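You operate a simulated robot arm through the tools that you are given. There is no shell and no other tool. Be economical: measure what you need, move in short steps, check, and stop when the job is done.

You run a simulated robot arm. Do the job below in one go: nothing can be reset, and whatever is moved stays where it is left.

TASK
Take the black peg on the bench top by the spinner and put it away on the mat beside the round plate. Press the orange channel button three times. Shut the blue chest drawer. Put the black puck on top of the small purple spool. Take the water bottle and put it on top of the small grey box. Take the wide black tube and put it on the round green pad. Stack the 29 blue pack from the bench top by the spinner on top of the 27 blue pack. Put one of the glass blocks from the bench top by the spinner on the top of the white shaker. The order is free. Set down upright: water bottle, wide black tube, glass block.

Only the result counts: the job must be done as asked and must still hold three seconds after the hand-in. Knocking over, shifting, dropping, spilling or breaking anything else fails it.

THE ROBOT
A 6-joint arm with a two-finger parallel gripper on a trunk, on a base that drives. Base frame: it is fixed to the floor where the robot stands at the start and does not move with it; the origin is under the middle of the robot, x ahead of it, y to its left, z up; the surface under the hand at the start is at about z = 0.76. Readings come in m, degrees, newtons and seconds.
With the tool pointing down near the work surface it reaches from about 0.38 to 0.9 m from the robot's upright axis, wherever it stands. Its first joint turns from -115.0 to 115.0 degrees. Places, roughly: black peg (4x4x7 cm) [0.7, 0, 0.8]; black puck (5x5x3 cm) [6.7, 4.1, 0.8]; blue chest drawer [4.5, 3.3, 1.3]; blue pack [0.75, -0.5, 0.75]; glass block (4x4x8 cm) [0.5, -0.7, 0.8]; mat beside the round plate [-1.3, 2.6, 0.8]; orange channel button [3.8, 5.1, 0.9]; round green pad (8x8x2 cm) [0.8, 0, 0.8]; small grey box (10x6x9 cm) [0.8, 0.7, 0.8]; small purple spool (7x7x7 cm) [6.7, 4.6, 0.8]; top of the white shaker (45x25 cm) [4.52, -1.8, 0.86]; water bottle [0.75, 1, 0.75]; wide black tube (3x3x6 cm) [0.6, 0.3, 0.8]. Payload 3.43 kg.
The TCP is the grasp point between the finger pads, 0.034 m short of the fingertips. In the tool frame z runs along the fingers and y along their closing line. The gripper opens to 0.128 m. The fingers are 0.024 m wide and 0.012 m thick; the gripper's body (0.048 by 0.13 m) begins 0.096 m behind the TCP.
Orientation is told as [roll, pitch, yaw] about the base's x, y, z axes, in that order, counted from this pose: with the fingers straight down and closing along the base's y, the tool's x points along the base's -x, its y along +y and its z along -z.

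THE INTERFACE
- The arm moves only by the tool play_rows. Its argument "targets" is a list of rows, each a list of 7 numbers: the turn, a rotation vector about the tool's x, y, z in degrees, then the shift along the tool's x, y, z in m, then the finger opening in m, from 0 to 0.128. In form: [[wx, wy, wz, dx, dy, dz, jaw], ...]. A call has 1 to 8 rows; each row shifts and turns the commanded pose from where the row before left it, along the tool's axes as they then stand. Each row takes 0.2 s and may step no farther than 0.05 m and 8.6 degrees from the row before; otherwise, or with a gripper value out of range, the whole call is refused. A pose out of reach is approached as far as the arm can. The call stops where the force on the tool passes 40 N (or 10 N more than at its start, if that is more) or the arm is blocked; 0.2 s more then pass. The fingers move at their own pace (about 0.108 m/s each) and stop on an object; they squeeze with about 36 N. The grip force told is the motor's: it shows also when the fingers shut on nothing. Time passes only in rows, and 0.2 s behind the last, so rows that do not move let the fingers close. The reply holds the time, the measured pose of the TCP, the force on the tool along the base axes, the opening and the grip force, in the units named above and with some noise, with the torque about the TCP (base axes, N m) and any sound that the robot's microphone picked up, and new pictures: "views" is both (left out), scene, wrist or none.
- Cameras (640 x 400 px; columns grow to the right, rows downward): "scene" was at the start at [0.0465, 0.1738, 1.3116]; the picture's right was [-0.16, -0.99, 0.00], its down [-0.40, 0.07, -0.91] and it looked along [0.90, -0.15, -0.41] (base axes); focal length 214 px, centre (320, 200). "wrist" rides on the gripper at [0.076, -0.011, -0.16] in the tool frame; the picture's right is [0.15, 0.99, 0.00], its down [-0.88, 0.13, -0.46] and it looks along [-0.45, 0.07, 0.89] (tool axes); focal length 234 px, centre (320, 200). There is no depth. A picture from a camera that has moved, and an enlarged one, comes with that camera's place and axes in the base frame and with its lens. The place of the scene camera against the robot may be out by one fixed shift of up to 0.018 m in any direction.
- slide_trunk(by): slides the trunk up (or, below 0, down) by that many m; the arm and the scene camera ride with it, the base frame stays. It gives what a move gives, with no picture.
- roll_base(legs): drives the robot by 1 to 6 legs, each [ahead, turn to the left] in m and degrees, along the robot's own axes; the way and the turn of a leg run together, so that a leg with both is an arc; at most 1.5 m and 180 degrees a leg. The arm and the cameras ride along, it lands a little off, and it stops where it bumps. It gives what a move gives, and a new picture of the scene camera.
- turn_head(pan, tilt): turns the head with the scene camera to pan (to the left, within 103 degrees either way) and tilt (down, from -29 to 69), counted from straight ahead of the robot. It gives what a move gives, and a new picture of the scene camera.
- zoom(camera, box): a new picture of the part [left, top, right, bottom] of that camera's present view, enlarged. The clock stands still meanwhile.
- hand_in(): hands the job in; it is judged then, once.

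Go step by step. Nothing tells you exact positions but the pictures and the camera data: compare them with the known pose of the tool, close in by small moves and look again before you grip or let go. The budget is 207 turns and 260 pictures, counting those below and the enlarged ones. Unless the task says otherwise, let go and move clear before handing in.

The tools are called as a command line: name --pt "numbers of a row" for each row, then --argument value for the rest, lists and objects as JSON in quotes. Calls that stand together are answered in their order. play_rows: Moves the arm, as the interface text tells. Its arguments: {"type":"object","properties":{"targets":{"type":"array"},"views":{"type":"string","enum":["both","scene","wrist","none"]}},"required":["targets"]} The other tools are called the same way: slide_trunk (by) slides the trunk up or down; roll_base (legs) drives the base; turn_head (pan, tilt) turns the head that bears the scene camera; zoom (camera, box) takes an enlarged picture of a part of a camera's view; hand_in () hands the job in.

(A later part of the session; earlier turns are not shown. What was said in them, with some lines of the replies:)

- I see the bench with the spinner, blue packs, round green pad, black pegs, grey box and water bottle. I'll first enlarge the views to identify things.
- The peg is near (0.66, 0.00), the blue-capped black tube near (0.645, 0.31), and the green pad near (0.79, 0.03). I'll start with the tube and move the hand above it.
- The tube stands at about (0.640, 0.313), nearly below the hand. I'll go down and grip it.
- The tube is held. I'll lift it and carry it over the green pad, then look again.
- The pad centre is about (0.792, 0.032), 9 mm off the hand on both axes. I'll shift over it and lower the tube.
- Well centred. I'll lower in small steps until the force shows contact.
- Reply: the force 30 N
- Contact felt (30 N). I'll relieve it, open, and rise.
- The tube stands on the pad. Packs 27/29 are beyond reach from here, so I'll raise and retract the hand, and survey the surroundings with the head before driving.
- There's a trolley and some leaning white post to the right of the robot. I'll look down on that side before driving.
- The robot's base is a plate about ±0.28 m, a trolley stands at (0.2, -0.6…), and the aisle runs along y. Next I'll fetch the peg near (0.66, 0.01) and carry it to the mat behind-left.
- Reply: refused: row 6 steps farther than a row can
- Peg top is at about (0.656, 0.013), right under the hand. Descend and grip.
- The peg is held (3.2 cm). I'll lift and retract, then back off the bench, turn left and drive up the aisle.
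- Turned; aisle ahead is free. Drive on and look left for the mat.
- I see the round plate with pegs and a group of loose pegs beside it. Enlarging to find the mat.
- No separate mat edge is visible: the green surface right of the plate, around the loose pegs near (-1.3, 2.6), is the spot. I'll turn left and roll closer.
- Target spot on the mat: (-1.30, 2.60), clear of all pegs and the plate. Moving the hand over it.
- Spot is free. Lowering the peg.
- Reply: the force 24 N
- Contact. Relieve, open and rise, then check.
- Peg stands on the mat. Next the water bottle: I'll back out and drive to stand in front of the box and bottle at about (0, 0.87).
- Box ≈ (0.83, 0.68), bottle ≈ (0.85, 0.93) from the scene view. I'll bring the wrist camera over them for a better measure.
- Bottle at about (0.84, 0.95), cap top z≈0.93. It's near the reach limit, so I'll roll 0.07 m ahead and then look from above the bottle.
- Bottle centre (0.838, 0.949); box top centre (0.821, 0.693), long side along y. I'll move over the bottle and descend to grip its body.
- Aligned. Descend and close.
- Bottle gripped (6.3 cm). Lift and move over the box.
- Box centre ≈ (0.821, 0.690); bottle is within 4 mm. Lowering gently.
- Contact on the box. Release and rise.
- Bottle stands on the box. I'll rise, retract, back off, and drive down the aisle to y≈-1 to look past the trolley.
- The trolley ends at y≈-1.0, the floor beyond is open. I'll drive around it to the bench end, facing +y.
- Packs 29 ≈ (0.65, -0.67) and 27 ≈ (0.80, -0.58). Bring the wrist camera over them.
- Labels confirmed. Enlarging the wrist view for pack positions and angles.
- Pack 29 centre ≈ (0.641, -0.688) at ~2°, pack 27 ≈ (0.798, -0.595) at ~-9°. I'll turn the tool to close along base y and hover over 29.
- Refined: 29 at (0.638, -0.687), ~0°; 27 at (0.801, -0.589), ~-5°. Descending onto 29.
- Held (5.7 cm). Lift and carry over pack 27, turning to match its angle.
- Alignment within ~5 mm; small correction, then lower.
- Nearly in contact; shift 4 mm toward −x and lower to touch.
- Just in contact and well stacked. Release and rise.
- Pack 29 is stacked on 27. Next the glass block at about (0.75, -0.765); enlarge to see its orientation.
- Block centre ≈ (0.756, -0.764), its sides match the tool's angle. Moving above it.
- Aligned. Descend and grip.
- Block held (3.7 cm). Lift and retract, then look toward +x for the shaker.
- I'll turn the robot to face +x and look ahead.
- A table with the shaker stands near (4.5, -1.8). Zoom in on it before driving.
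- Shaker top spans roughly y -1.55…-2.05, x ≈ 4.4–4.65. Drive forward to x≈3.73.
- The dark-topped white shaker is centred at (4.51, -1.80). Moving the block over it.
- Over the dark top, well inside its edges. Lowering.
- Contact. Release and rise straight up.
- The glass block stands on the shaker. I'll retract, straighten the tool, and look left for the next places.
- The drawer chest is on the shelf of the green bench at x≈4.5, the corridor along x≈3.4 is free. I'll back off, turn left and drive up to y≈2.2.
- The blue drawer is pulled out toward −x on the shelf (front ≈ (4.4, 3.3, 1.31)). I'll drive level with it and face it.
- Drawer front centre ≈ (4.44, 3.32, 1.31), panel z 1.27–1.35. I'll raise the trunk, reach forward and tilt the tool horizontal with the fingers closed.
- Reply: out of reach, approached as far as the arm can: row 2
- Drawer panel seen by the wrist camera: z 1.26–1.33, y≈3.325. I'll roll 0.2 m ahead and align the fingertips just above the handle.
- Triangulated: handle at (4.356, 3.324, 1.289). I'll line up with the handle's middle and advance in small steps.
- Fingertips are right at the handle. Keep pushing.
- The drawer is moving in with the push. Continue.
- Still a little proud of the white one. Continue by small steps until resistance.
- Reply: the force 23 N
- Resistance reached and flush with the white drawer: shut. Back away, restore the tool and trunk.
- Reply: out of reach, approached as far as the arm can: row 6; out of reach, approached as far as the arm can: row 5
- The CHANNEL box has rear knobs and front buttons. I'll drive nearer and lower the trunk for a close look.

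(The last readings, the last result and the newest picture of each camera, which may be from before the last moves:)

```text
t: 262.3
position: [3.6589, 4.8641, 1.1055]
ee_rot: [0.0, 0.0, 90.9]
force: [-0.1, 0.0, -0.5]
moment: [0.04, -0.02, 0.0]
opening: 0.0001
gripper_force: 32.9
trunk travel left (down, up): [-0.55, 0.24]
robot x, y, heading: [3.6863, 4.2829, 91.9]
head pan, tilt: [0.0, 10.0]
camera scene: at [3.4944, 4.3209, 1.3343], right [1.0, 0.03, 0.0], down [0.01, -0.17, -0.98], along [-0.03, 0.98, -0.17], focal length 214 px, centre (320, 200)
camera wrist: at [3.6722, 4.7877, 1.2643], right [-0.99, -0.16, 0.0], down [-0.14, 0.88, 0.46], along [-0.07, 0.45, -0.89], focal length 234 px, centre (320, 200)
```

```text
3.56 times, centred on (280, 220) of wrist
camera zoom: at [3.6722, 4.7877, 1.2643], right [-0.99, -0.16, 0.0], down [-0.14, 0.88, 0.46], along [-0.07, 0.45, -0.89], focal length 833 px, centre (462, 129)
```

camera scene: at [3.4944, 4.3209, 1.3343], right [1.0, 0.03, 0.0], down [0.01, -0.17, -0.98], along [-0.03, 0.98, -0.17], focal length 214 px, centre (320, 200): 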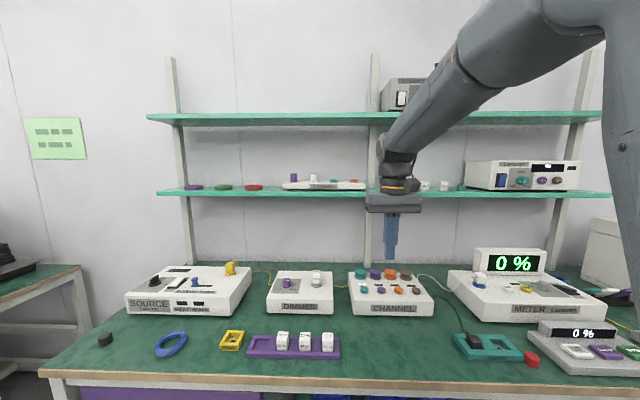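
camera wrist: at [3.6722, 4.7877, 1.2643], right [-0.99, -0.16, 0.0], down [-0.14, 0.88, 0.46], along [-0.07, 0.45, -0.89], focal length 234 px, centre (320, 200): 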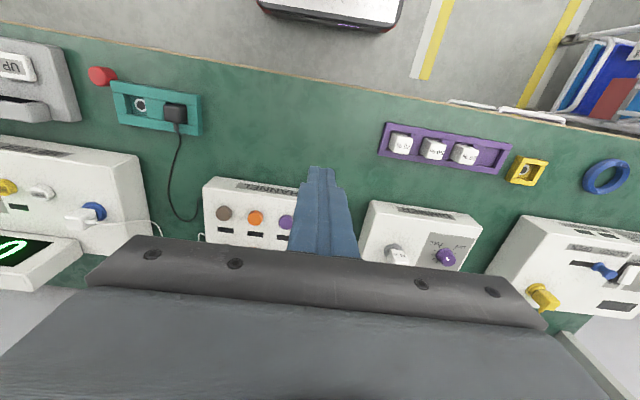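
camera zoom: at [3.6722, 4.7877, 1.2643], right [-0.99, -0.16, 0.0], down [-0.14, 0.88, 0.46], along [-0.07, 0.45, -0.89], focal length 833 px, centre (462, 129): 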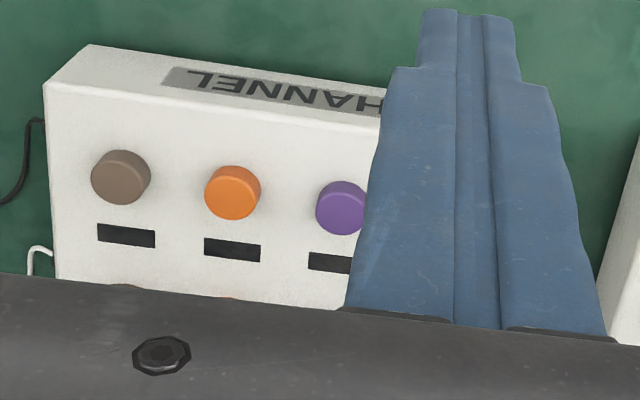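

The front-row orange cap is the button (rear ones are pull knobs). I'll hover with closed fingers above about (3.765, 5.055).

play_rows --pt "0 0 0 -0.0376 -0.0218 0.02 0.0" --pt "0 0 0 -0.0376 -0.0218 0.02 0.0" --pt "0 0 0 -0.0376 -0.0218 0.02 0.0" --pt "0 0 0 -0.0376 -0.0218 0.02 0.0" --pt "0 0 0 -0.0376 -0.0218 0.02 0.0" --pt "0 0 0 0 0 0.03 0.0" --pt "0 0 0 0 0 0.0 0.0" --views "wrist"

zoom --camera "scene" --box '[330, 230, 450, 325]'

```text
t: 263.9
position: [3.7659, 5.0548, 0.9785]
ee_rot: [0.0, 0.0, 90.9]
force: [-0.4, 0.0, 0.2]
moment: [0.0, 0.01, 0.04]
opening: 0.0
gripper_force: 33.3
trunk travel left (down, up): [-0.55, 0.24]
robot x, y, heading: [3.687, 4.285, 91.7]
head pan, tilt: [0.0, 10.0]
camera wrist: at [3.78, 4.9777, 1.1374], right [-0.99, -0.16, 0.0], down [-0.14, 0.88, 0.46], along [-0.07, 0.45, -0.89], focal length 234 px, centre (320, 200)
```

wrist: 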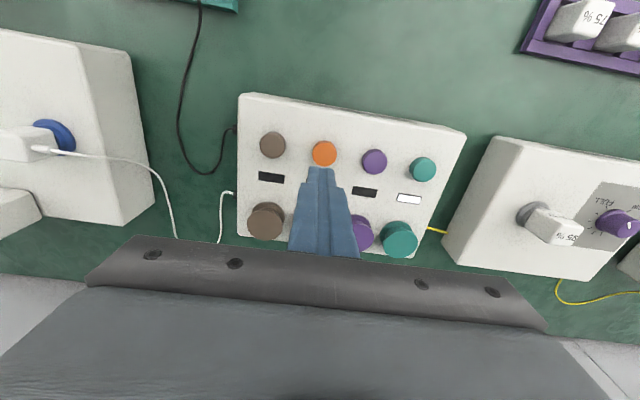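

```text
4.21 times, centred on (390, 278) of scene
camera zoom: at [3.4944, 4.3211, 1.3343], right [1.0, 0.03, 0.0], down [0.01, -0.17, -0.98], along [-0.03, 0.98, -0.17], focal length 903 px, centre (25, -126)
```

zoom: 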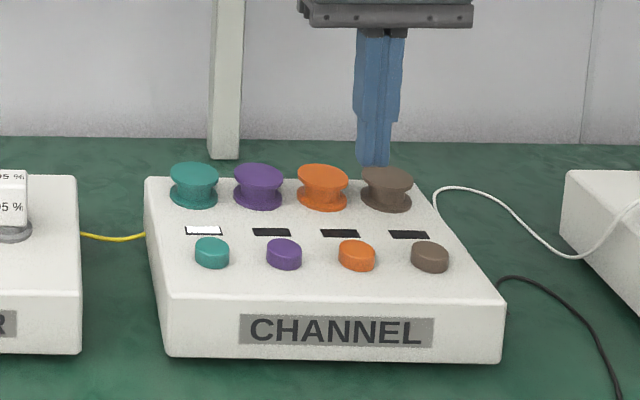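

Triangulated button top: (3.7635, 5.0565, 0.852). Fingertips are above it; approach and press the first time in small steps.

play_rows --pt "0 0 0 -0.001 0.002 0.04 0.0" --pt "0 0 0 0 0 0.042 0.0" --pt "0 0 0 0 0 0.0 0.0" --views "wrist"

play_rows --pt "0 0 0 0 0 0.004 0.0" --pt "0 0 0 0 0 0.004 0.0" --pt "0 0 0 0 0 0.003 0.0" --pt "0 0 0 0 0 0.0 0.0" --views "none"

```text
t: 264.7
position: [3.7661, 5.0555, 0.8953]
ee_rot: [-0.1, 0.0, 91.0]
force: [0.3, 0.0, 0.9]
moment: [0.02, 0.03, 0.01]
opening: 0.0001
gripper_force: 32.9
trunk travel left (down, up): [-0.55, 0.24]
robot x, y, heading: [3.6892, 4.2884, 91.6]
head pan, tilt: [0.0, 10.0]
heard: click
camera wrist: at [3.7795, 4.979, 1.0543], right [-0.99, -0.16, 0.0], down [-0.14, 0.88, 0.46], along [-0.07, 0.45, -0.89], focal length 234 px, centre (320, 200)
```

wrist: 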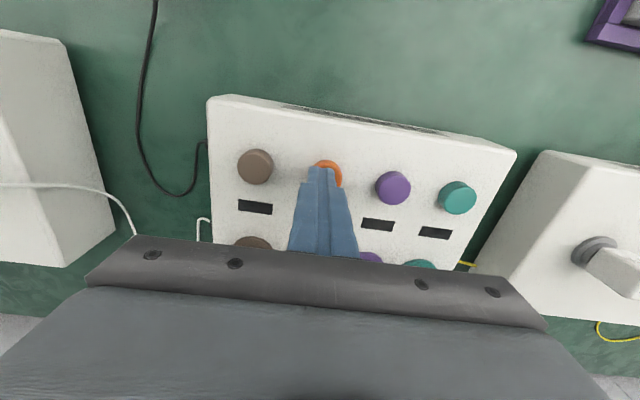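

```text
t: 265.7
position: [3.7652, 5.0547, 0.8871]
ee_rot: [0.0, -0.3, 90.9]
force: [7.9, -0.1, 35.9]
moment: [0.0, -0.28, -0.01]
opening: 0.0001
gripper_force: 33.7
trunk travel left (down, up): [-0.55, 0.24]
robot x, y, heading: [3.6877, 4.2854, 91.7]
head pan, tilt: [0.0, 10.0]
```

One click heard (teal window went off), then bottomed out. Raise to release and see.

play_rows --pt "0 0 0 0 0 -0.02 0.0" --pt "0 0 0 0 0 -0.025 0.0" --pt "0 0 0 0 0 0 0.0" --views "none"

zoom --camera "scene" --box '[330, 230, 450, 325]'

```text
t: 266.5
position: [3.7636, 5.057, 0.9273]
ee_rot: [0.0, 0.1, 90.9]
force: [-0.3, -0.5, -0.1]
moment: [0.01, -0.04, 0.01]
opening: 0.0001
gripper_force: 33.1
trunk travel left (down, up): [-0.55, 0.24]
robot x, y, heading: [3.6857, 4.2888, 91.8]
head pan, tilt: [0.0, 10.0]
```

```text
4.21 times, centred on (390, 278) of scene
camera zoom: at [3.4944, 4.321, 1.3343], right [1.0, 0.03, 0.0], down [0.01, -0.17, -0.98], along [-0.03, 0.98, -0.17], focal length 903 px, centre (25, -126)
```

zoom: 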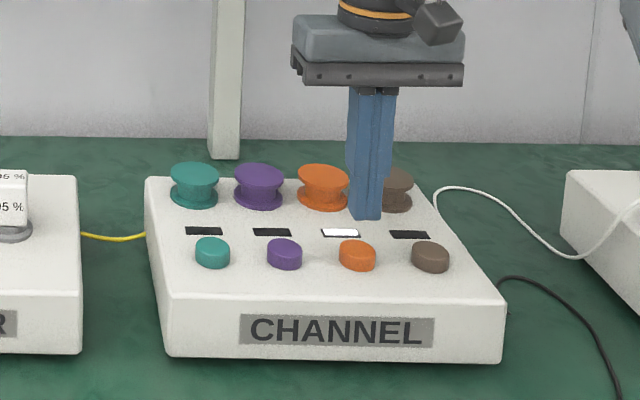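

The orange window lit: press one counted. Second press.

play_rows --pt "0 0 0 0 0 0.02 0.0" --pt "0 0 0 0 0 0.016 0.0" --pt "0 0 0 0 0 0 0.0" --pt "0 0 0 0 0 -0.018 0.0" --pt "0 0 0 0 0 -0.018 0.0" --pt "0 0 0 0 0 0 0.0" --views "none"

zoom --camera "scene" --box '[330, 230, 450, 325]'

```text
t: 267.9
position: [3.7633, 5.0548, 0.9277]
ee_rot: [0.0, 0.1, 90.9]
force: [-0.8, 0.5, 0.5]
moment: [0.03, 0.02, 0.0]
opening: 0.0
gripper_force: 33.5
trunk travel left (down, up): [-0.55, 0.24]
robot x, y, heading: [3.6909, 4.2884, 91.8]
head pan, tilt: [0.0, 10.0]
heard: click
```

```text
4.21 times, centred on (390, 278) of scene
camera zoom: at [3.4944, 4.3211, 1.3343], right [1.0, 0.03, 0.0], down [0.01, -0.17, -0.98], along [-0.03, 0.98, -0.17], focal length 903 px, centre (25, -126)
```

zoom: 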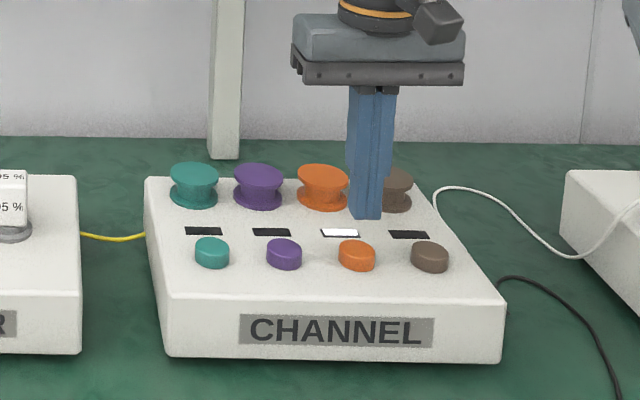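

Second click. Third press, then rise clear.

play_rows --pt "0 0 0 0 0 0.02 0.0" --pt "0 0 0 0 0 0.016 0.0" --pt "0 0 0 0 0 0 0.0" --pt "0 0 0 0 0 -0.018 0.0" --pt "0 0 0 0 0 -0.04 0.0" --pt "0 0 0 0 0 -0.04 0.0" --pt "0 0 0 0.04 0 -0.02 0.0" --pt "0 0 0 0.04 0 -0.02 0.0" --views "none"

play_rows --pt "0 0 0 0.048 0 -0.01 0.06" --pt "0 0 0 0.048 0 -0.01 0.06" --pt "0 0 0 0.048 0 -0.01 0.06" --pt "0 0 0 0.048 0 -0.01 0.06" --pt "0 0 0 0.03 0 -0.01 0.06" --views "none"

turn_head --pan -60 --tilt 15

```text
t: 269.7
position: [3.7653, 4.9748, 1.0297]
ee_rot: [0.0, 0.1, 91.0]
force: [-0.1, 0.0, -0.5]
moment: [-0.04, 0.02, 0.03]
opening: 0.0
gripper_force: 33.1
trunk travel left (down, up): [-0.55, 0.24]
robot x, y, heading: [3.687, 4.2866, 91.7]
head pan, tilt: [0.0, 10.0]
heard: click
```

```text
t: 270.9
position: [3.7719, 4.7527, 1.0812]
ee_rot: [0.0, 0.0, 91.0]
force: [-0.3, 1.0, 0.4]
moment: [-0.02, 0.0, 0.03]
opening: 0.06
gripper_force: 0.1
trunk travel left (down, up): [-0.55, 0.24]
robot x, y, heading: [3.6879, 4.2883, 91.7]
head pan, tilt: [0.0, 10.0]
```

```text
t: 272.2
position: [3.7721, 4.7528, 1.0811]
ee_rot: [-0.1, 0.0, 91.0]
force: [-0.2, 0.4, -0.1]
moment: [0.01, 0.0, 0.02]
opening: 0.06
gripper_force: 0.1
trunk travel left (down, up): [-0.55, 0.24]
robot x, y, heading: [3.688, 4.2864, 91.5]
head pan, tilt: [-60.0, 15.0]
camera scene: at [3.5766, 4.2772, 1.3262], right [0.53, -0.85, 0.0], down [-0.22, -0.14, -0.97], along [0.82, 0.51, -0.26], focal length 214 px, centre (320, 200)
```

scene: 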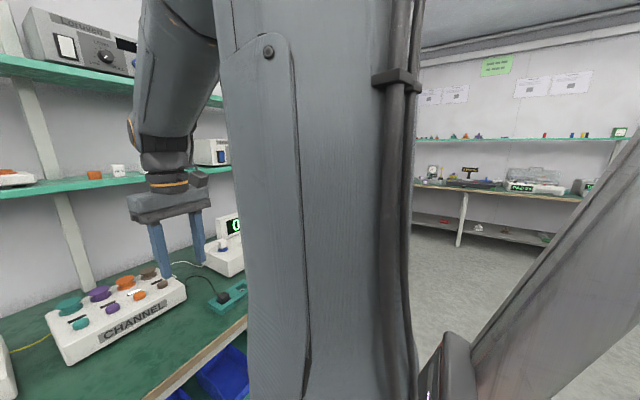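

Three presses clicked. Now back off, face +x and drive toward the puck and spool.

roll_base --legs '[[-0.08, 0], [0, -91.5], [1.5, 0]]'

turn_head --pan 0 --tilt 15

```text
t: 284.3
position: [5.6855, 4.1082, 1.0809]
ee_rot: [0.1, 0.0, -0.7]
force: [-0.5, 0.5, -0.8]
moment: [0.0, -0.01, -0.01]
opening: 0.0602
gripper_force: 0.1
trunk travel left (down, up): [-0.55, 0.24]
robot x, y, heading: [5.2216, 4.2077, 0.1]
head pan, tilt: [-60.0, 15.0]
camera scene: at [5.2242, 4.3141, 1.3262], right [-0.87, -0.5, 0.0], down [-0.13, 0.22, -0.97], along [0.48, -0.84, -0.26], focal length 214 px, centre (320, 200)
```

scene: 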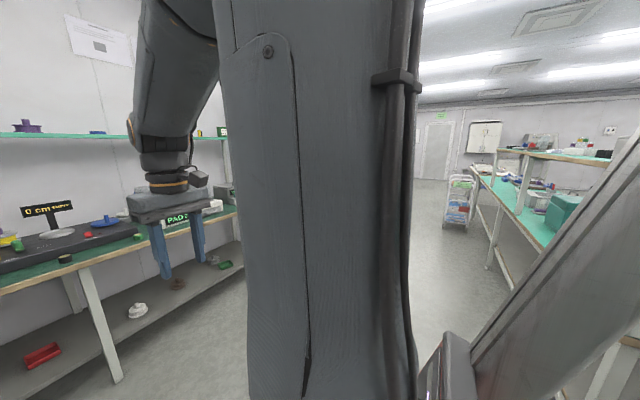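

```text
t: 285.6
position: [5.6854, 4.1089, 1.0802]
ee_rot: [0.0, 0.1, -0.7]
force: [0.3, -0.2, -0.8]
moment: [0.01, 0.01, 0.0]
opening: 0.0601
gripper_force: 0.1
trunk travel left (down, up): [-0.55, 0.24]
robot x, y, heading: [5.2198, 4.2067, 0.1]
head pan, tilt: [0.0, 15.0]
camera scene: at [5.2708, 4.395, 1.3262], right [0.0, -1.0, 0.0], down [-0.26, 0.0, -0.97], along [0.97, 0.0, -0.26], focal length 214 px, centre (320, 200)
```

scene: 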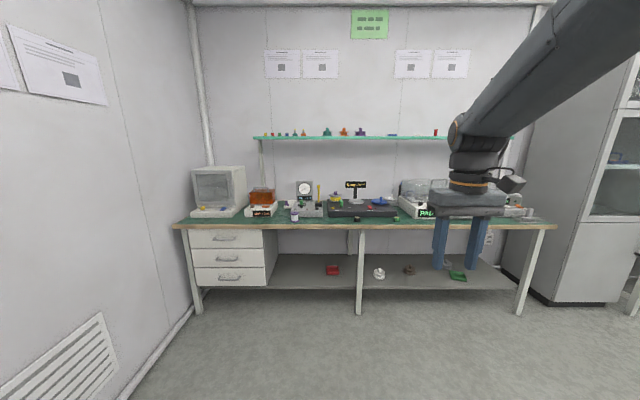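

Bench front edge is at about x≈6.6. Drive 0.75 m closer and look at it.

roll_base --legs '[[0.75, 0]]'

turn_head --pan 0 --tilt 30

zoom --camera "scene" --box '[230, 150, 440, 281]'

```text
t: 289.6
position: [6.4219, 4.1091, 1.0806]
ee_rot: [0.0, 0.0, -0.9]
force: [-0.6, 0.3, 0.2]
moment: [-0.01, -0.01, 0.01]
opening: 0.0598
gripper_force: 0.0
trunk travel left (down, up): [-0.55, 0.24]
robot x, y, heading: [5.9604, 4.2048, 0.0]
head pan, tilt: [0.0, 15.0]
camera scene: at [6.0087, 4.3957, 1.3262], right [0.0, -1.0, 0.0], down [-0.26, 0.0, -0.97], along [0.97, 0.0, -0.26], focal length 214 px, centre (320, 200)
```

scene: 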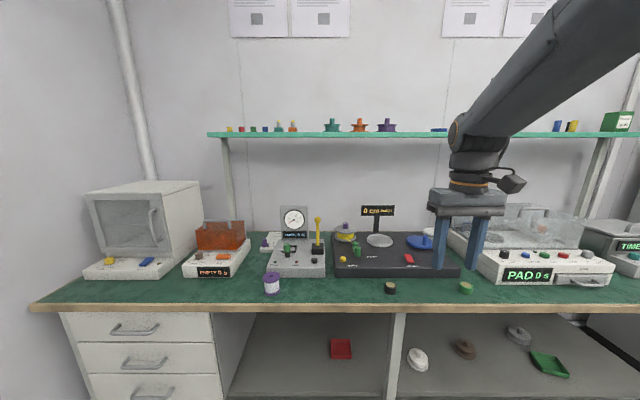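

```text
t: 290.4
position: [6.4228, 4.1093, 1.0812]
ee_rot: [0.1, 0.0, -0.8]
force: [0.1, 1.1, -0.1]
moment: [0.03, 0.01, 0.01]
opening: 0.0598
gripper_force: 0.0
trunk travel left (down, up): [-0.55, 0.24]
robot x, y, heading: [5.9629, 4.2093, -0.0]
head pan, tilt: [0.0, 30.0]
camera scene: at [6.0058, 4.3957, 1.3021], right [0.0, -1.0, 0.0], down [-0.5, 0.0, -0.87], along [0.87, 0.0, -0.5], focal length 214 px, centre (320, 200)
```

scene: 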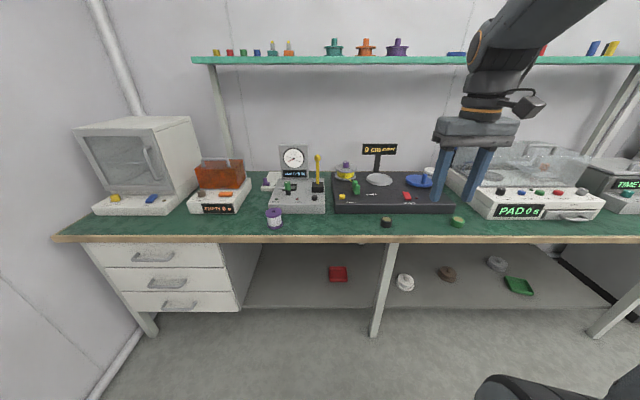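

```text
3.05 times, centred on (335, 216) of scene
camera zoom: at [6.0058, 4.3957, 1.3021], right [0.0, -1.0, 0.0], down [-0.5, 0.0, -0.87], along [0.87, 0.0, -0.5], focal length 654 px, centre (274, 153)
```

zoom: 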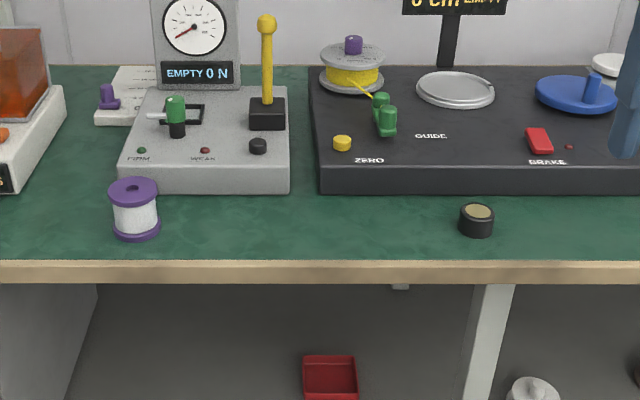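

Purple spool ≈ (6.72, 4.58), black puck ≈ (6.73, 4.12). Roll 0.12 m closer and hover over the puck.

roll_base --legs '[[0.12, 0]]'

play_rows --pt "0 0 0 -0.035 0.002 0.02 0.09" --pt "0 0 0 -0.035 0.002 0.02 0.09" --pt "0 0 0 -0.035 0.002 0.02 0.09" --pt "0 0 0 -0.035 0.002 0.02 0.09" --pt "0 0 0 -0.035 0.002 0.02 0.09" --pt "0 0 0 0 0 0.02 0.09" --pt "0 0 0 0 0 0 0.09" --views "wrist"

```text
t: 291.7
position: [6.5441, 4.11, 1.0823]
ee_rot: [-0.1, 0.0, -0.7]
force: [0.4, -0.6, 0.1]
moment: [-0.02, 0.02, 0.0]
opening: 0.0599
gripper_force: 0.1
trunk travel left (down, up): [-0.55, 0.24]
robot x, y, heading: [6.0824, 4.2044, -0.3]
head pan, tilt: [0.0, 30.0]
camera scene: at [6.1257, 4.3957, 1.302], right [0.0, -1.0, 0.0], down [-0.5, 0.0, -0.87], along [0.87, 0.0, -0.5], focal length 214 px, centre (320, 200)
```

scene: 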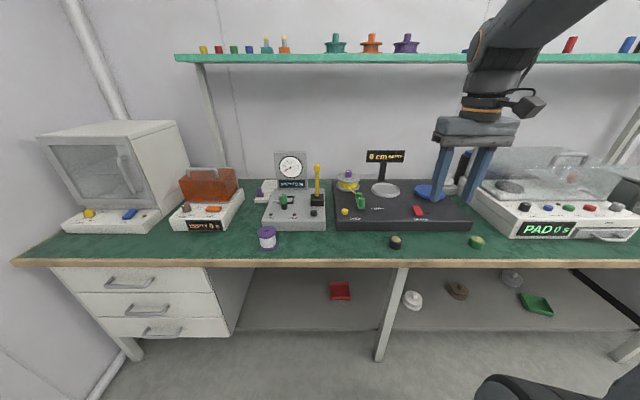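

```text
t: 293.3
position: [6.7186, 4.1158, 0.9619]
ee_rot: [0.0, 0.0, -0.7]
force: [0.3, -0.3, -0.1]
moment: [0.0, -0.01, 0.02]
opening: 0.0898
gripper_force: 0.0
trunk travel left (down, up): [-0.55, 0.24]
robot x, y, heading: [6.0847, 4.2088, -0.1]
head pan, tilt: [0.0, 30.0]
camera wrist: at [6.6427, 4.1041, 1.121], right [-0.13, 0.99, 0.0], down [0.88, 0.12, 0.46], along [0.45, 0.06, -0.89], focal length 234 px, centre (320, 200)
```

wrist: 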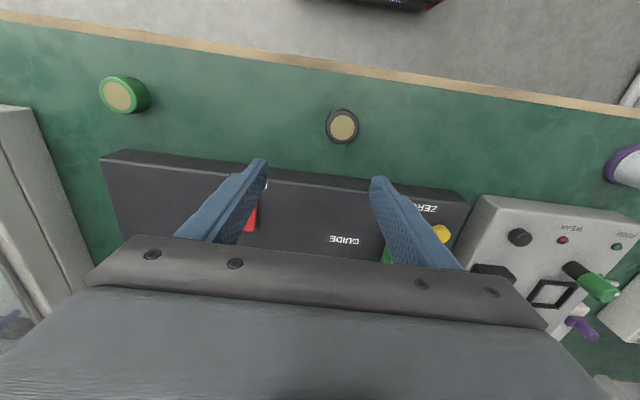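

Puck centre ≈ (6.695, 4.141). Correct and descend part way, then verify.

play_rows --pt "0 0 0 0.024 0.025 0.03 0.09" --pt "0 0 0 0 0 0.04 0.09" --pt "0 0 0 0 0 0.0 0.09" --views "wrist"

```text
t: 294.1
position: [6.6931, 4.1439, 0.8915]
ee_rot: [0.0, 0.0, -0.8]
force: [-0.1, 0.5, 0.0]
moment: [0.0, 0.01, -0.01]
opening: 0.0898
gripper_force: 0.0
trunk travel left (down, up): [-0.55, 0.24]
robot x, y, heading: [6.0787, 4.2075, 0.2]
head pan, tilt: [0.0, 30.0]
camera wrist: at [6.6187, 4.1316, 1.0511], right [-0.13, 0.99, 0.0], down [0.88, 0.12, 0.46], along [0.45, 0.06, -0.89], focal length 234 px, centre (320, 200)
```

wrist: 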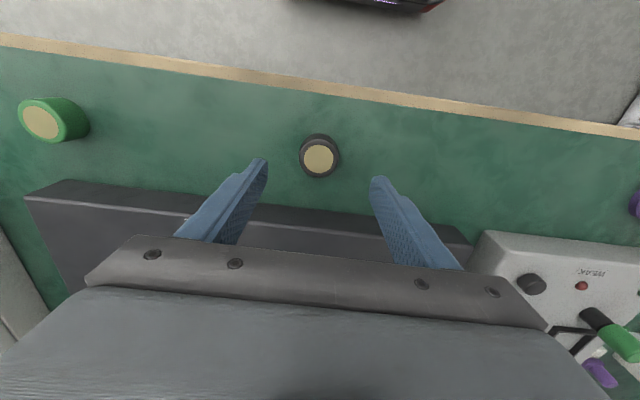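

play_rows --pt "0 0 0 -0.005 -0.001 0.045 0.09" --pt "0 0 0 0 0 0.043 0.09" --pt "0 0 0 0 0 0.002 0.09" --pt "0 0 0 0 0 0.0 0.035" --pt "0 0 0 0 0 0.0 0.035" --pt "0 0 0 0 0 0.0 0.035" --views "wrist"

```text
t: 294.7
position: [6.6994, 4.1413, 0.8143]
ee_rot: [0.0, -0.2, -0.7]
force: [-8.8, -0.4, 22.8]
moment: [1.12, 0.6, 0.54]
opening: 0.0899
gripper_force: 0.2
trunk travel left (down, up): [-0.55, 0.24]
robot x, y, heading: [6.0803, 4.2067, 0.1]
head pan, tilt: [0.0, 30.0]
stopped in row 3: the force on the tool passed its limit at 84 N (the readings are from after the stop); the commanded pose is now the measured one
camera wrist: at [6.6237, 4.1304, 0.973], right [-0.13, 0.99, 0.0], down [0.88, 0.12, 0.46], along [0.45, 0.06, -0.89], focal length 234 px, centre (320, 200)
```

wrist: 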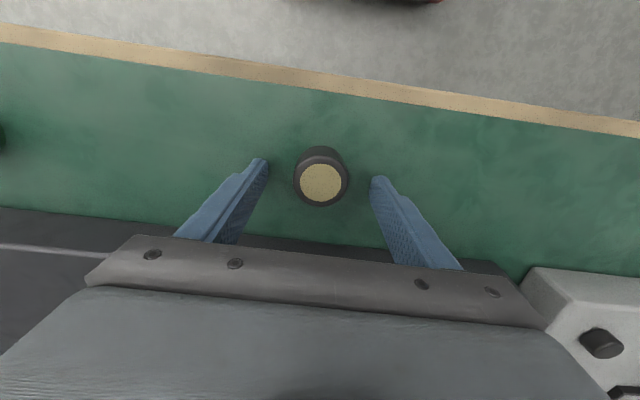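

The bench is ~2 cm higher here (tips touched at z≈0.78). Raise 4 mm and close on the puck.

play_rows --pt "0 0 0 0 0 -0.005 0.09" --pt "0 0 0 0 0 0.0 0.035" --pt "0 0 0 0 0 0.0 0.035" --pt "0 0 0 0 0 0.0 0.035" --views "wrist"

```text
t: 295.7
position: [6.6999, 4.1413, 0.8171]
ee_rot: [0.0, -0.1, -0.8]
force: [0.7, 0.3, -0.4]
moment: [-0.01, -0.05, -0.01]
opening: 0.0431
gripper_force: 36.1
trunk travel left (down, up): [-0.55, 0.24]
robot x, y, heading: [6.0772, 4.2071, 0.1]
head pan, tilt: [0.0, 30.0]
camera wrist: at [6.6245, 4.1308, 0.9765], right [-0.13, 0.99, 0.0], down [0.88, 0.12, 0.46], along [0.45, 0.06, -0.89], focal length 234 px, centre (320, 200)
```

wrist: 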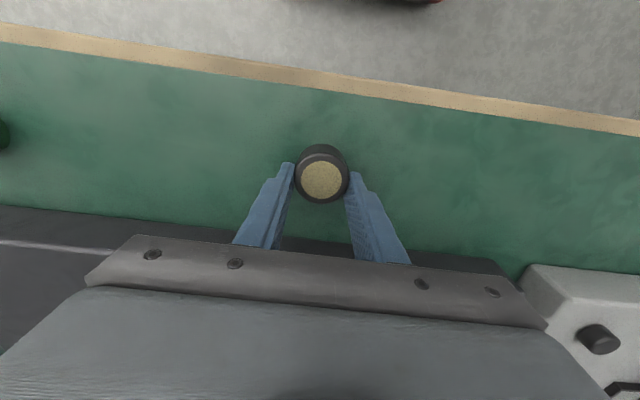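

Puck held (4.3 cm), it sits ~8 mm toward −x of the grasp point. Lift and move toward the spool.

play_rows --pt "0 0 0 0 0 -0.045 0.035" --pt "0 0 0 0 0 -0.045 0.035" --pt "0 0 0 0 0 -0.045 0.035" --pt "0 0 0 0 0.045 0 0.035" --pt "0 0 0 0 0.045 0 0.035" --pt "0 0 0 0 0.045 0 0.035" --pt "0 0 0 0 0.045 0 0.035" --pt "0 0 0 0 0.045 0 0.035" --views "none"

play_rows --pt "0 0 0 0 0.045 0 0.035" --pt "0 0 0 0 0.045 0 0.035" --pt "0 0 0 0 0.045 0 0.035" --pt "0 0 0 0 0.03 0 0.035" --pt "0 0 0 0 0 0 0.035" --views "both"

```text
t: 297.5
position: [6.7027, 4.3642, 0.9512]
ee_rot: [0.0, -0.1, -0.9]
force: [-0.2, -0.8, -0.9]
moment: [0.06, 0.02, -0.04]
opening: 0.0429
gripper_force: 36.1
trunk travel left (down, up): [-0.55, 0.24]
robot x, y, heading: [6.0785, 4.2087, -0.0]
head pan, tilt: [0.0, 30.0]
```

```text
t: 298.7
position: [6.706, 4.5306, 0.9504]
ee_rot: [0.0, -0.1, -0.7]
force: [0.3, 0.4, -0.4]
moment: [0.0, -0.03, -0.01]
opening: 0.0428
gripper_force: 36.1
trunk travel left (down, up): [-0.55, 0.24]
robot x, y, heading: [6.079, 4.2054, -0.3]
head pan, tilt: [0.0, 30.0]
camera scene: at [6.1259, 4.3958, 1.302], right [0.0, -1.0, 0.0], down [-0.5, 0.0, -0.87], along [0.87, 0.0, -0.5], focal length 214 px, centre (320, 200)
camera wrist: at [6.6315, 4.5205, 1.1101], right [-0.13, 0.99, 0.0], down [0.88, 0.12, 0.46], along [0.45, 0.06, -0.89], focal length 234 px, centre (320, 200)
```

scene: 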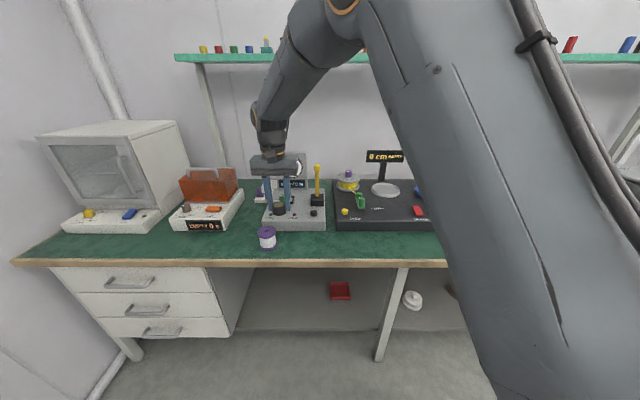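
wrist: 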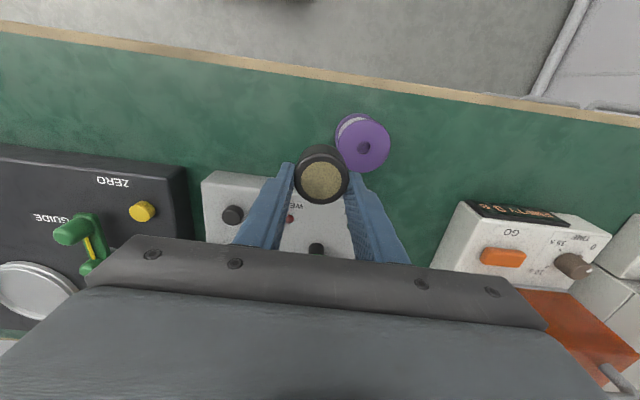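

Spool top centre ≈ (6.690, 4.576). Align the puck above it and check.

play_rows --pt "0 0 0 0.008 0.045 0 0.035" --pt "0 0 0 0 0 0.025 0.035" --pt "0 0 0 0 0 0 0.035" --views "wrist"

zoom --camera "wrist" --box '[240, 110, 400, 210]'

zoom --camera "scene" --box '[220, 180, 320, 260]'

```text
t: 299.5
position: [6.6996, 4.5756, 0.926]
ee_rot: [-0.1, -0.2, -0.8]
force: [-0.1, 0.7, -1.3]
moment: [-0.01, -0.01, 0.01]
opening: 0.0432
gripper_force: 36.2
trunk travel left (down, up): [-0.55, 0.24]
robot x, y, heading: [6.0811, 4.2035, -0.1]
head pan, tilt: [0.0, 30.0]
camera wrist: at [6.6246, 4.5653, 1.0858], right [-0.13, 0.99, 0.0], down [0.88, 0.12, 0.46], along [0.45, 0.06, -0.89], focal length 234 px, centre (320, 200)
```

wrist: 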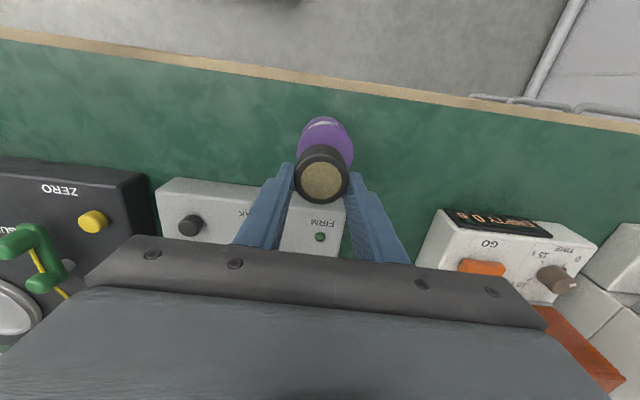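

```text
4.00 times, centred on (320, 160) of wrist
camera zoom: at [6.6246, 4.5653, 1.0858], right [-0.13, 0.99, 0.0], down [0.88, 0.12, 0.46], along [0.45, 0.06, -0.89], focal length 937 px, centre (320, 360)
```

zoom: 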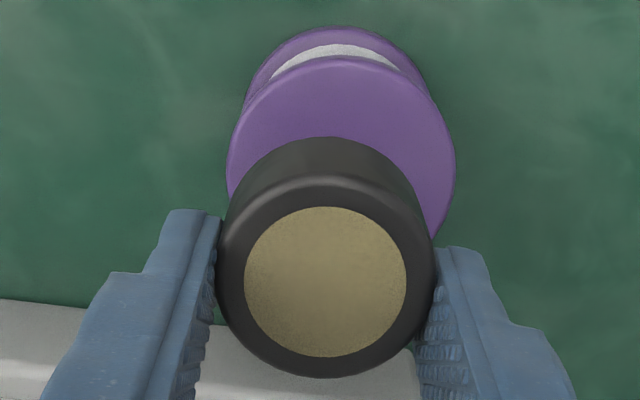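

```text
5.00 times, centred on (270, 220) of scene
camera zoom: at [6.1259, 4.3958, 1.302], right [0.0, -1.0, 0.0], down [-0.5, 0.0, -0.87], along [0.87, 0.0, -0.5], focal length 1072 px, centre (570, 100)
```

zoom: 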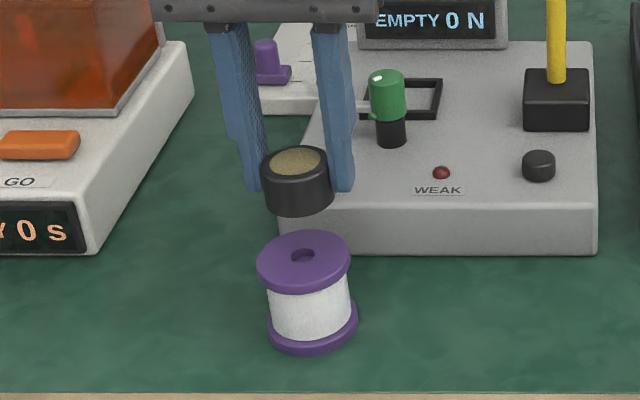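

Spool top ≈ (6.692, 4.580, 0.835), puck centre within 4 mm. Small correction and lower.

play_rows --pt "0 0 0 0.001 0.004 0.02 0.035" --pt "0 0 0 0 0 0.015 0.035" --pt "0 0 0 0 0 0.003 0.035" --pt "0 0 0 0 0 0.003 0.035" --pt "0 0 0 0 0 0 0.035" --views "none"

zoom --camera "scene" --box '[220, 180, 320, 260]'

```text
t: 300.7
position: [6.6974, 4.5801, 0.8842]
ee_rot: [0.1, -0.2, -0.8]
force: [0.1, 0.7, -1.0]
moment: [0.03, -0.02, 0.0]
opening: 0.0429
gripper_force: 36.0
trunk travel left (down, up): [-0.55, 0.24]
robot x, y, heading: [6.0783, 4.2036, 0.1]
head pan, tilt: [0.0, 30.0]
```

```text
5.00 times, centred on (270, 220) of scene
camera zoom: at [6.1259, 4.3959, 1.302], right [0.0, -1.0, 0.0], down [-0.5, 0.0, -0.87], along [0.87, 0.0, -0.5], focal length 1072 px, centre (570, 100)
```

zoom: 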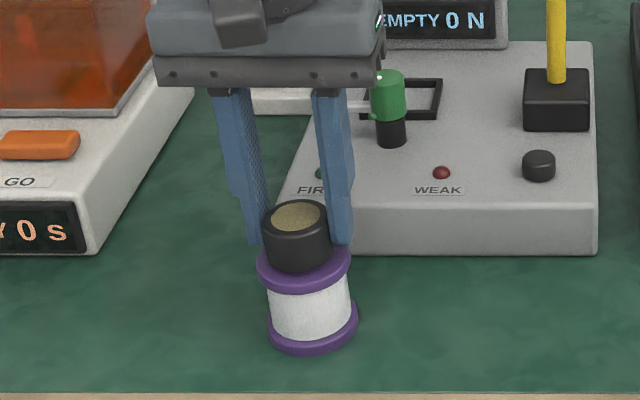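

play_rows --pt "0 0 0 0 -0.001 0.003 0.035" --pt "0 0 0 0 0 0.003 0.035" --pt "0 0 0 0 0 0.002 0.035" --pt "0 0 0 0 0 0 0.035" --views "none"

play_rows --pt "0 0 0 0 0 0.002 0.035" --pt "0 0 0 0 0 0.002 0.035" --pt "0 0 0 0 0 0 0.035" --views "none"

```text
t: 301.7
position: [6.6969, 4.5782, 0.8797]
ee_rot: [0.1, -0.3, -0.9]
force: [-1.1, -2.1, 20.3]
moment: [-0.13, 0.27, 0.02]
opening: 0.0427
gripper_force: 36.4
trunk travel left (down, up): [-0.55, 0.24]
robot x, y, heading: [6.0835, 4.2097, -0.1]
head pan, tilt: [0.0, 30.0]
```

```text
t: 302.5
position: [6.6964, 4.5784, 0.8756]
ee_rot: [0.1, -0.3, -0.8]
force: [2.4, 1.0, 33.6]
moment: [-0.06, 0.14, 0.05]
opening: 0.0432
gripper_force: 35.8
trunk travel left (down, up): [-0.55, 0.24]
robot x, y, heading: [6.0828, 4.205, 0.0]
head pan, tilt: [0.0, 30.0]
```

Contact; relieve and release, rise and check.

play_rows --pt "0 0 0 0 0 -0.003 0.035" --pt "0 0 0 0 0 0 0.09" --pt "0 0 0 0 0 0 0.09" --pt "0 0 0 0 0 -0.03 0.09" --pt "0 0 0 0 0 -0.045 0.09" --pt "0 0 0 0 0 -0.045 0.09" --views "wrist"

zoom --camera "scene" --box '[220, 180, 320, 260]'

```text
t: 303.9
position: [6.6963, 4.5813, 0.9945]
ee_rot: [-0.1, -0.1, -0.8]
force: [0.0, -0.4, -1.2]
moment: [-0.01, 0.01, -0.03]
opening: 0.0899
gripper_force: 0.2
trunk travel left (down, up): [-0.55, 0.24]
robot x, y, heading: [6.0798, 4.2059, -0.1]
head pan, tilt: [0.0, 30.0]
camera wrist: at [6.6205, 4.5693, 1.1544], right [-0.13, 0.99, 0.0], down [0.88, 0.12, 0.46], along [0.45, 0.06, -0.89], focal length 234 px, centre (320, 200)
```

wrist: 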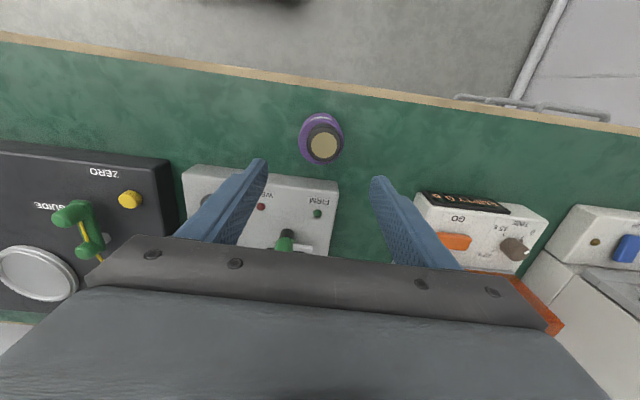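

```text
5.00 times, centred on (270, 220) of scene
camera zoom: at [6.1262, 4.3961, 1.3019], right [0.0, -1.0, 0.0], down [-0.5, 0.0, -0.87], along [0.87, 0.0, -0.5], focal length 1072 px, centre (570, 100)
```

zoom: 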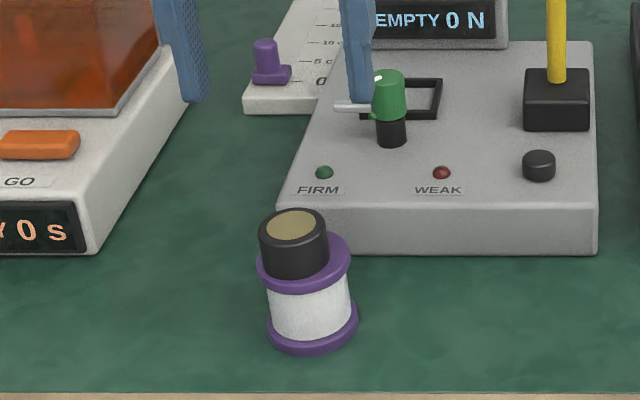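

zoom --camera "wrist" --box '[280, 100, 360, 175]'

```text
5.33 times, centred on (320, 138) of wrist
camera zoom: at [6.6205, 4.5693, 1.1544], right [-0.13, 0.99, 0.0], down [0.88, 0.12, 0.46], along [0.45, 0.06, -0.89], focal length 1249 px, centre (320, 533)
```

zoom: 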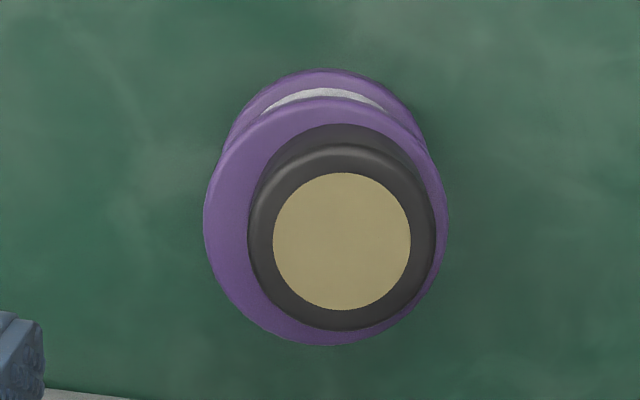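

Puck rests flat and well centred on the spool. Move the hand clear and do a last check.

play_rows --pt "0 0 0 0 0 -0.045 0.09" --pt "0 0 0 0.04 0 -0.02 0.09" --pt "0 0 0 0.045 -0.01 0 0.09" --pt "0 0 0 0.045 -0.01 0 0.09" --pt "0 0 0 0.045 -0.01 0 0.09" --pt "0 0 0 0 0 0 0.09" --views "scene"

zoom --camera "scene" --box '[220, 180, 320, 260]'

```text
t: 305.3
position: [6.5215, 4.5512, 1.0611]
ee_rot: [0.0, -0.1, -0.8]
force: [0.9, 0.1, 0.3]
moment: [-0.03, 0.0, 0.02]
opening: 0.0901
gripper_force: 0.1
trunk travel left (down, up): [-0.55, 0.24]
robot x, y, heading: [6.0817, 4.2015, 0.0]
head pan, tilt: [0.0, 30.0]
camera scene: at [6.1259, 4.3958, 1.302], right [0.0, -1.0, 0.0], down [-0.5, 0.0, -0.87], along [0.87, 0.0, -0.5], focal length 214 px, centre (320, 200)
```

scene: 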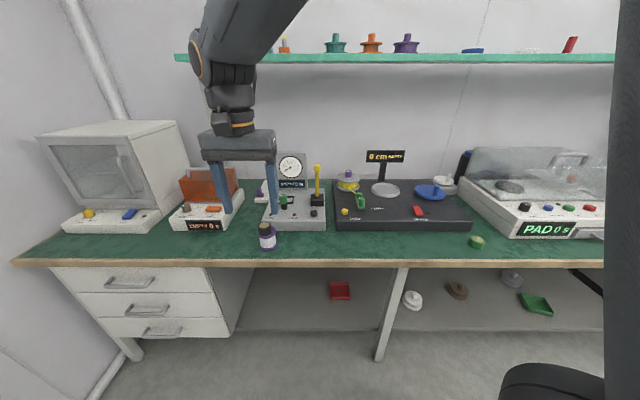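

```text
5.00 times, centred on (270, 220) of scene
camera zoom: at [6.1259, 4.3958, 1.302], right [0.0, -1.0, 0.0], down [-0.5, 0.0, -0.87], along [0.87, 0.0, -0.5], focal length 1072 px, centre (570, 100)
```

zoom: 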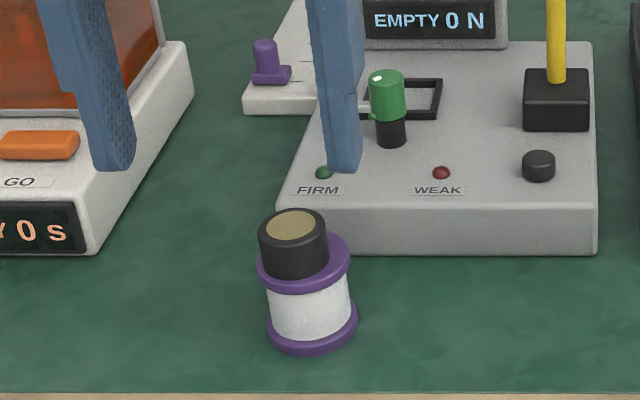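

The puck sits stably on the spool, the hand is clear, and all eight parts of the job are done; handing in.

hand_in

```text
The job is handed in.
```

I finished all eight tasks and handed the job in; the hand was empty and clear of everything when I did.

- **Peg:** it stands on the green bench top beside the round plate, near (-1.30, 2.60). I saw no separate mat edge there, so I used the spot you gave, next to the loose pegs.
- **Orange channel button:** I pressed it three times and heard three separate clicks.
- **Blue drawer:** I pushed it until it met resistance and sat flush with the white drawer next to it.
- **Puck:** it lies flat on the purple spool, about 5–10 mm off centre.
- **Upright items:** the water bottle stands on the small grey box, the wide black tube on the round green pad, and the glass block on the white shaker.
- **Packs:** 29 is stacked on 27.

The fingertips pressed hard on the bench once when I reached for the puck, because that bench is about 2 cm higher than I had assumed. Nothing moved. I checked each item when I let go of it, but did not go back to look at the earlier ones before handing in.
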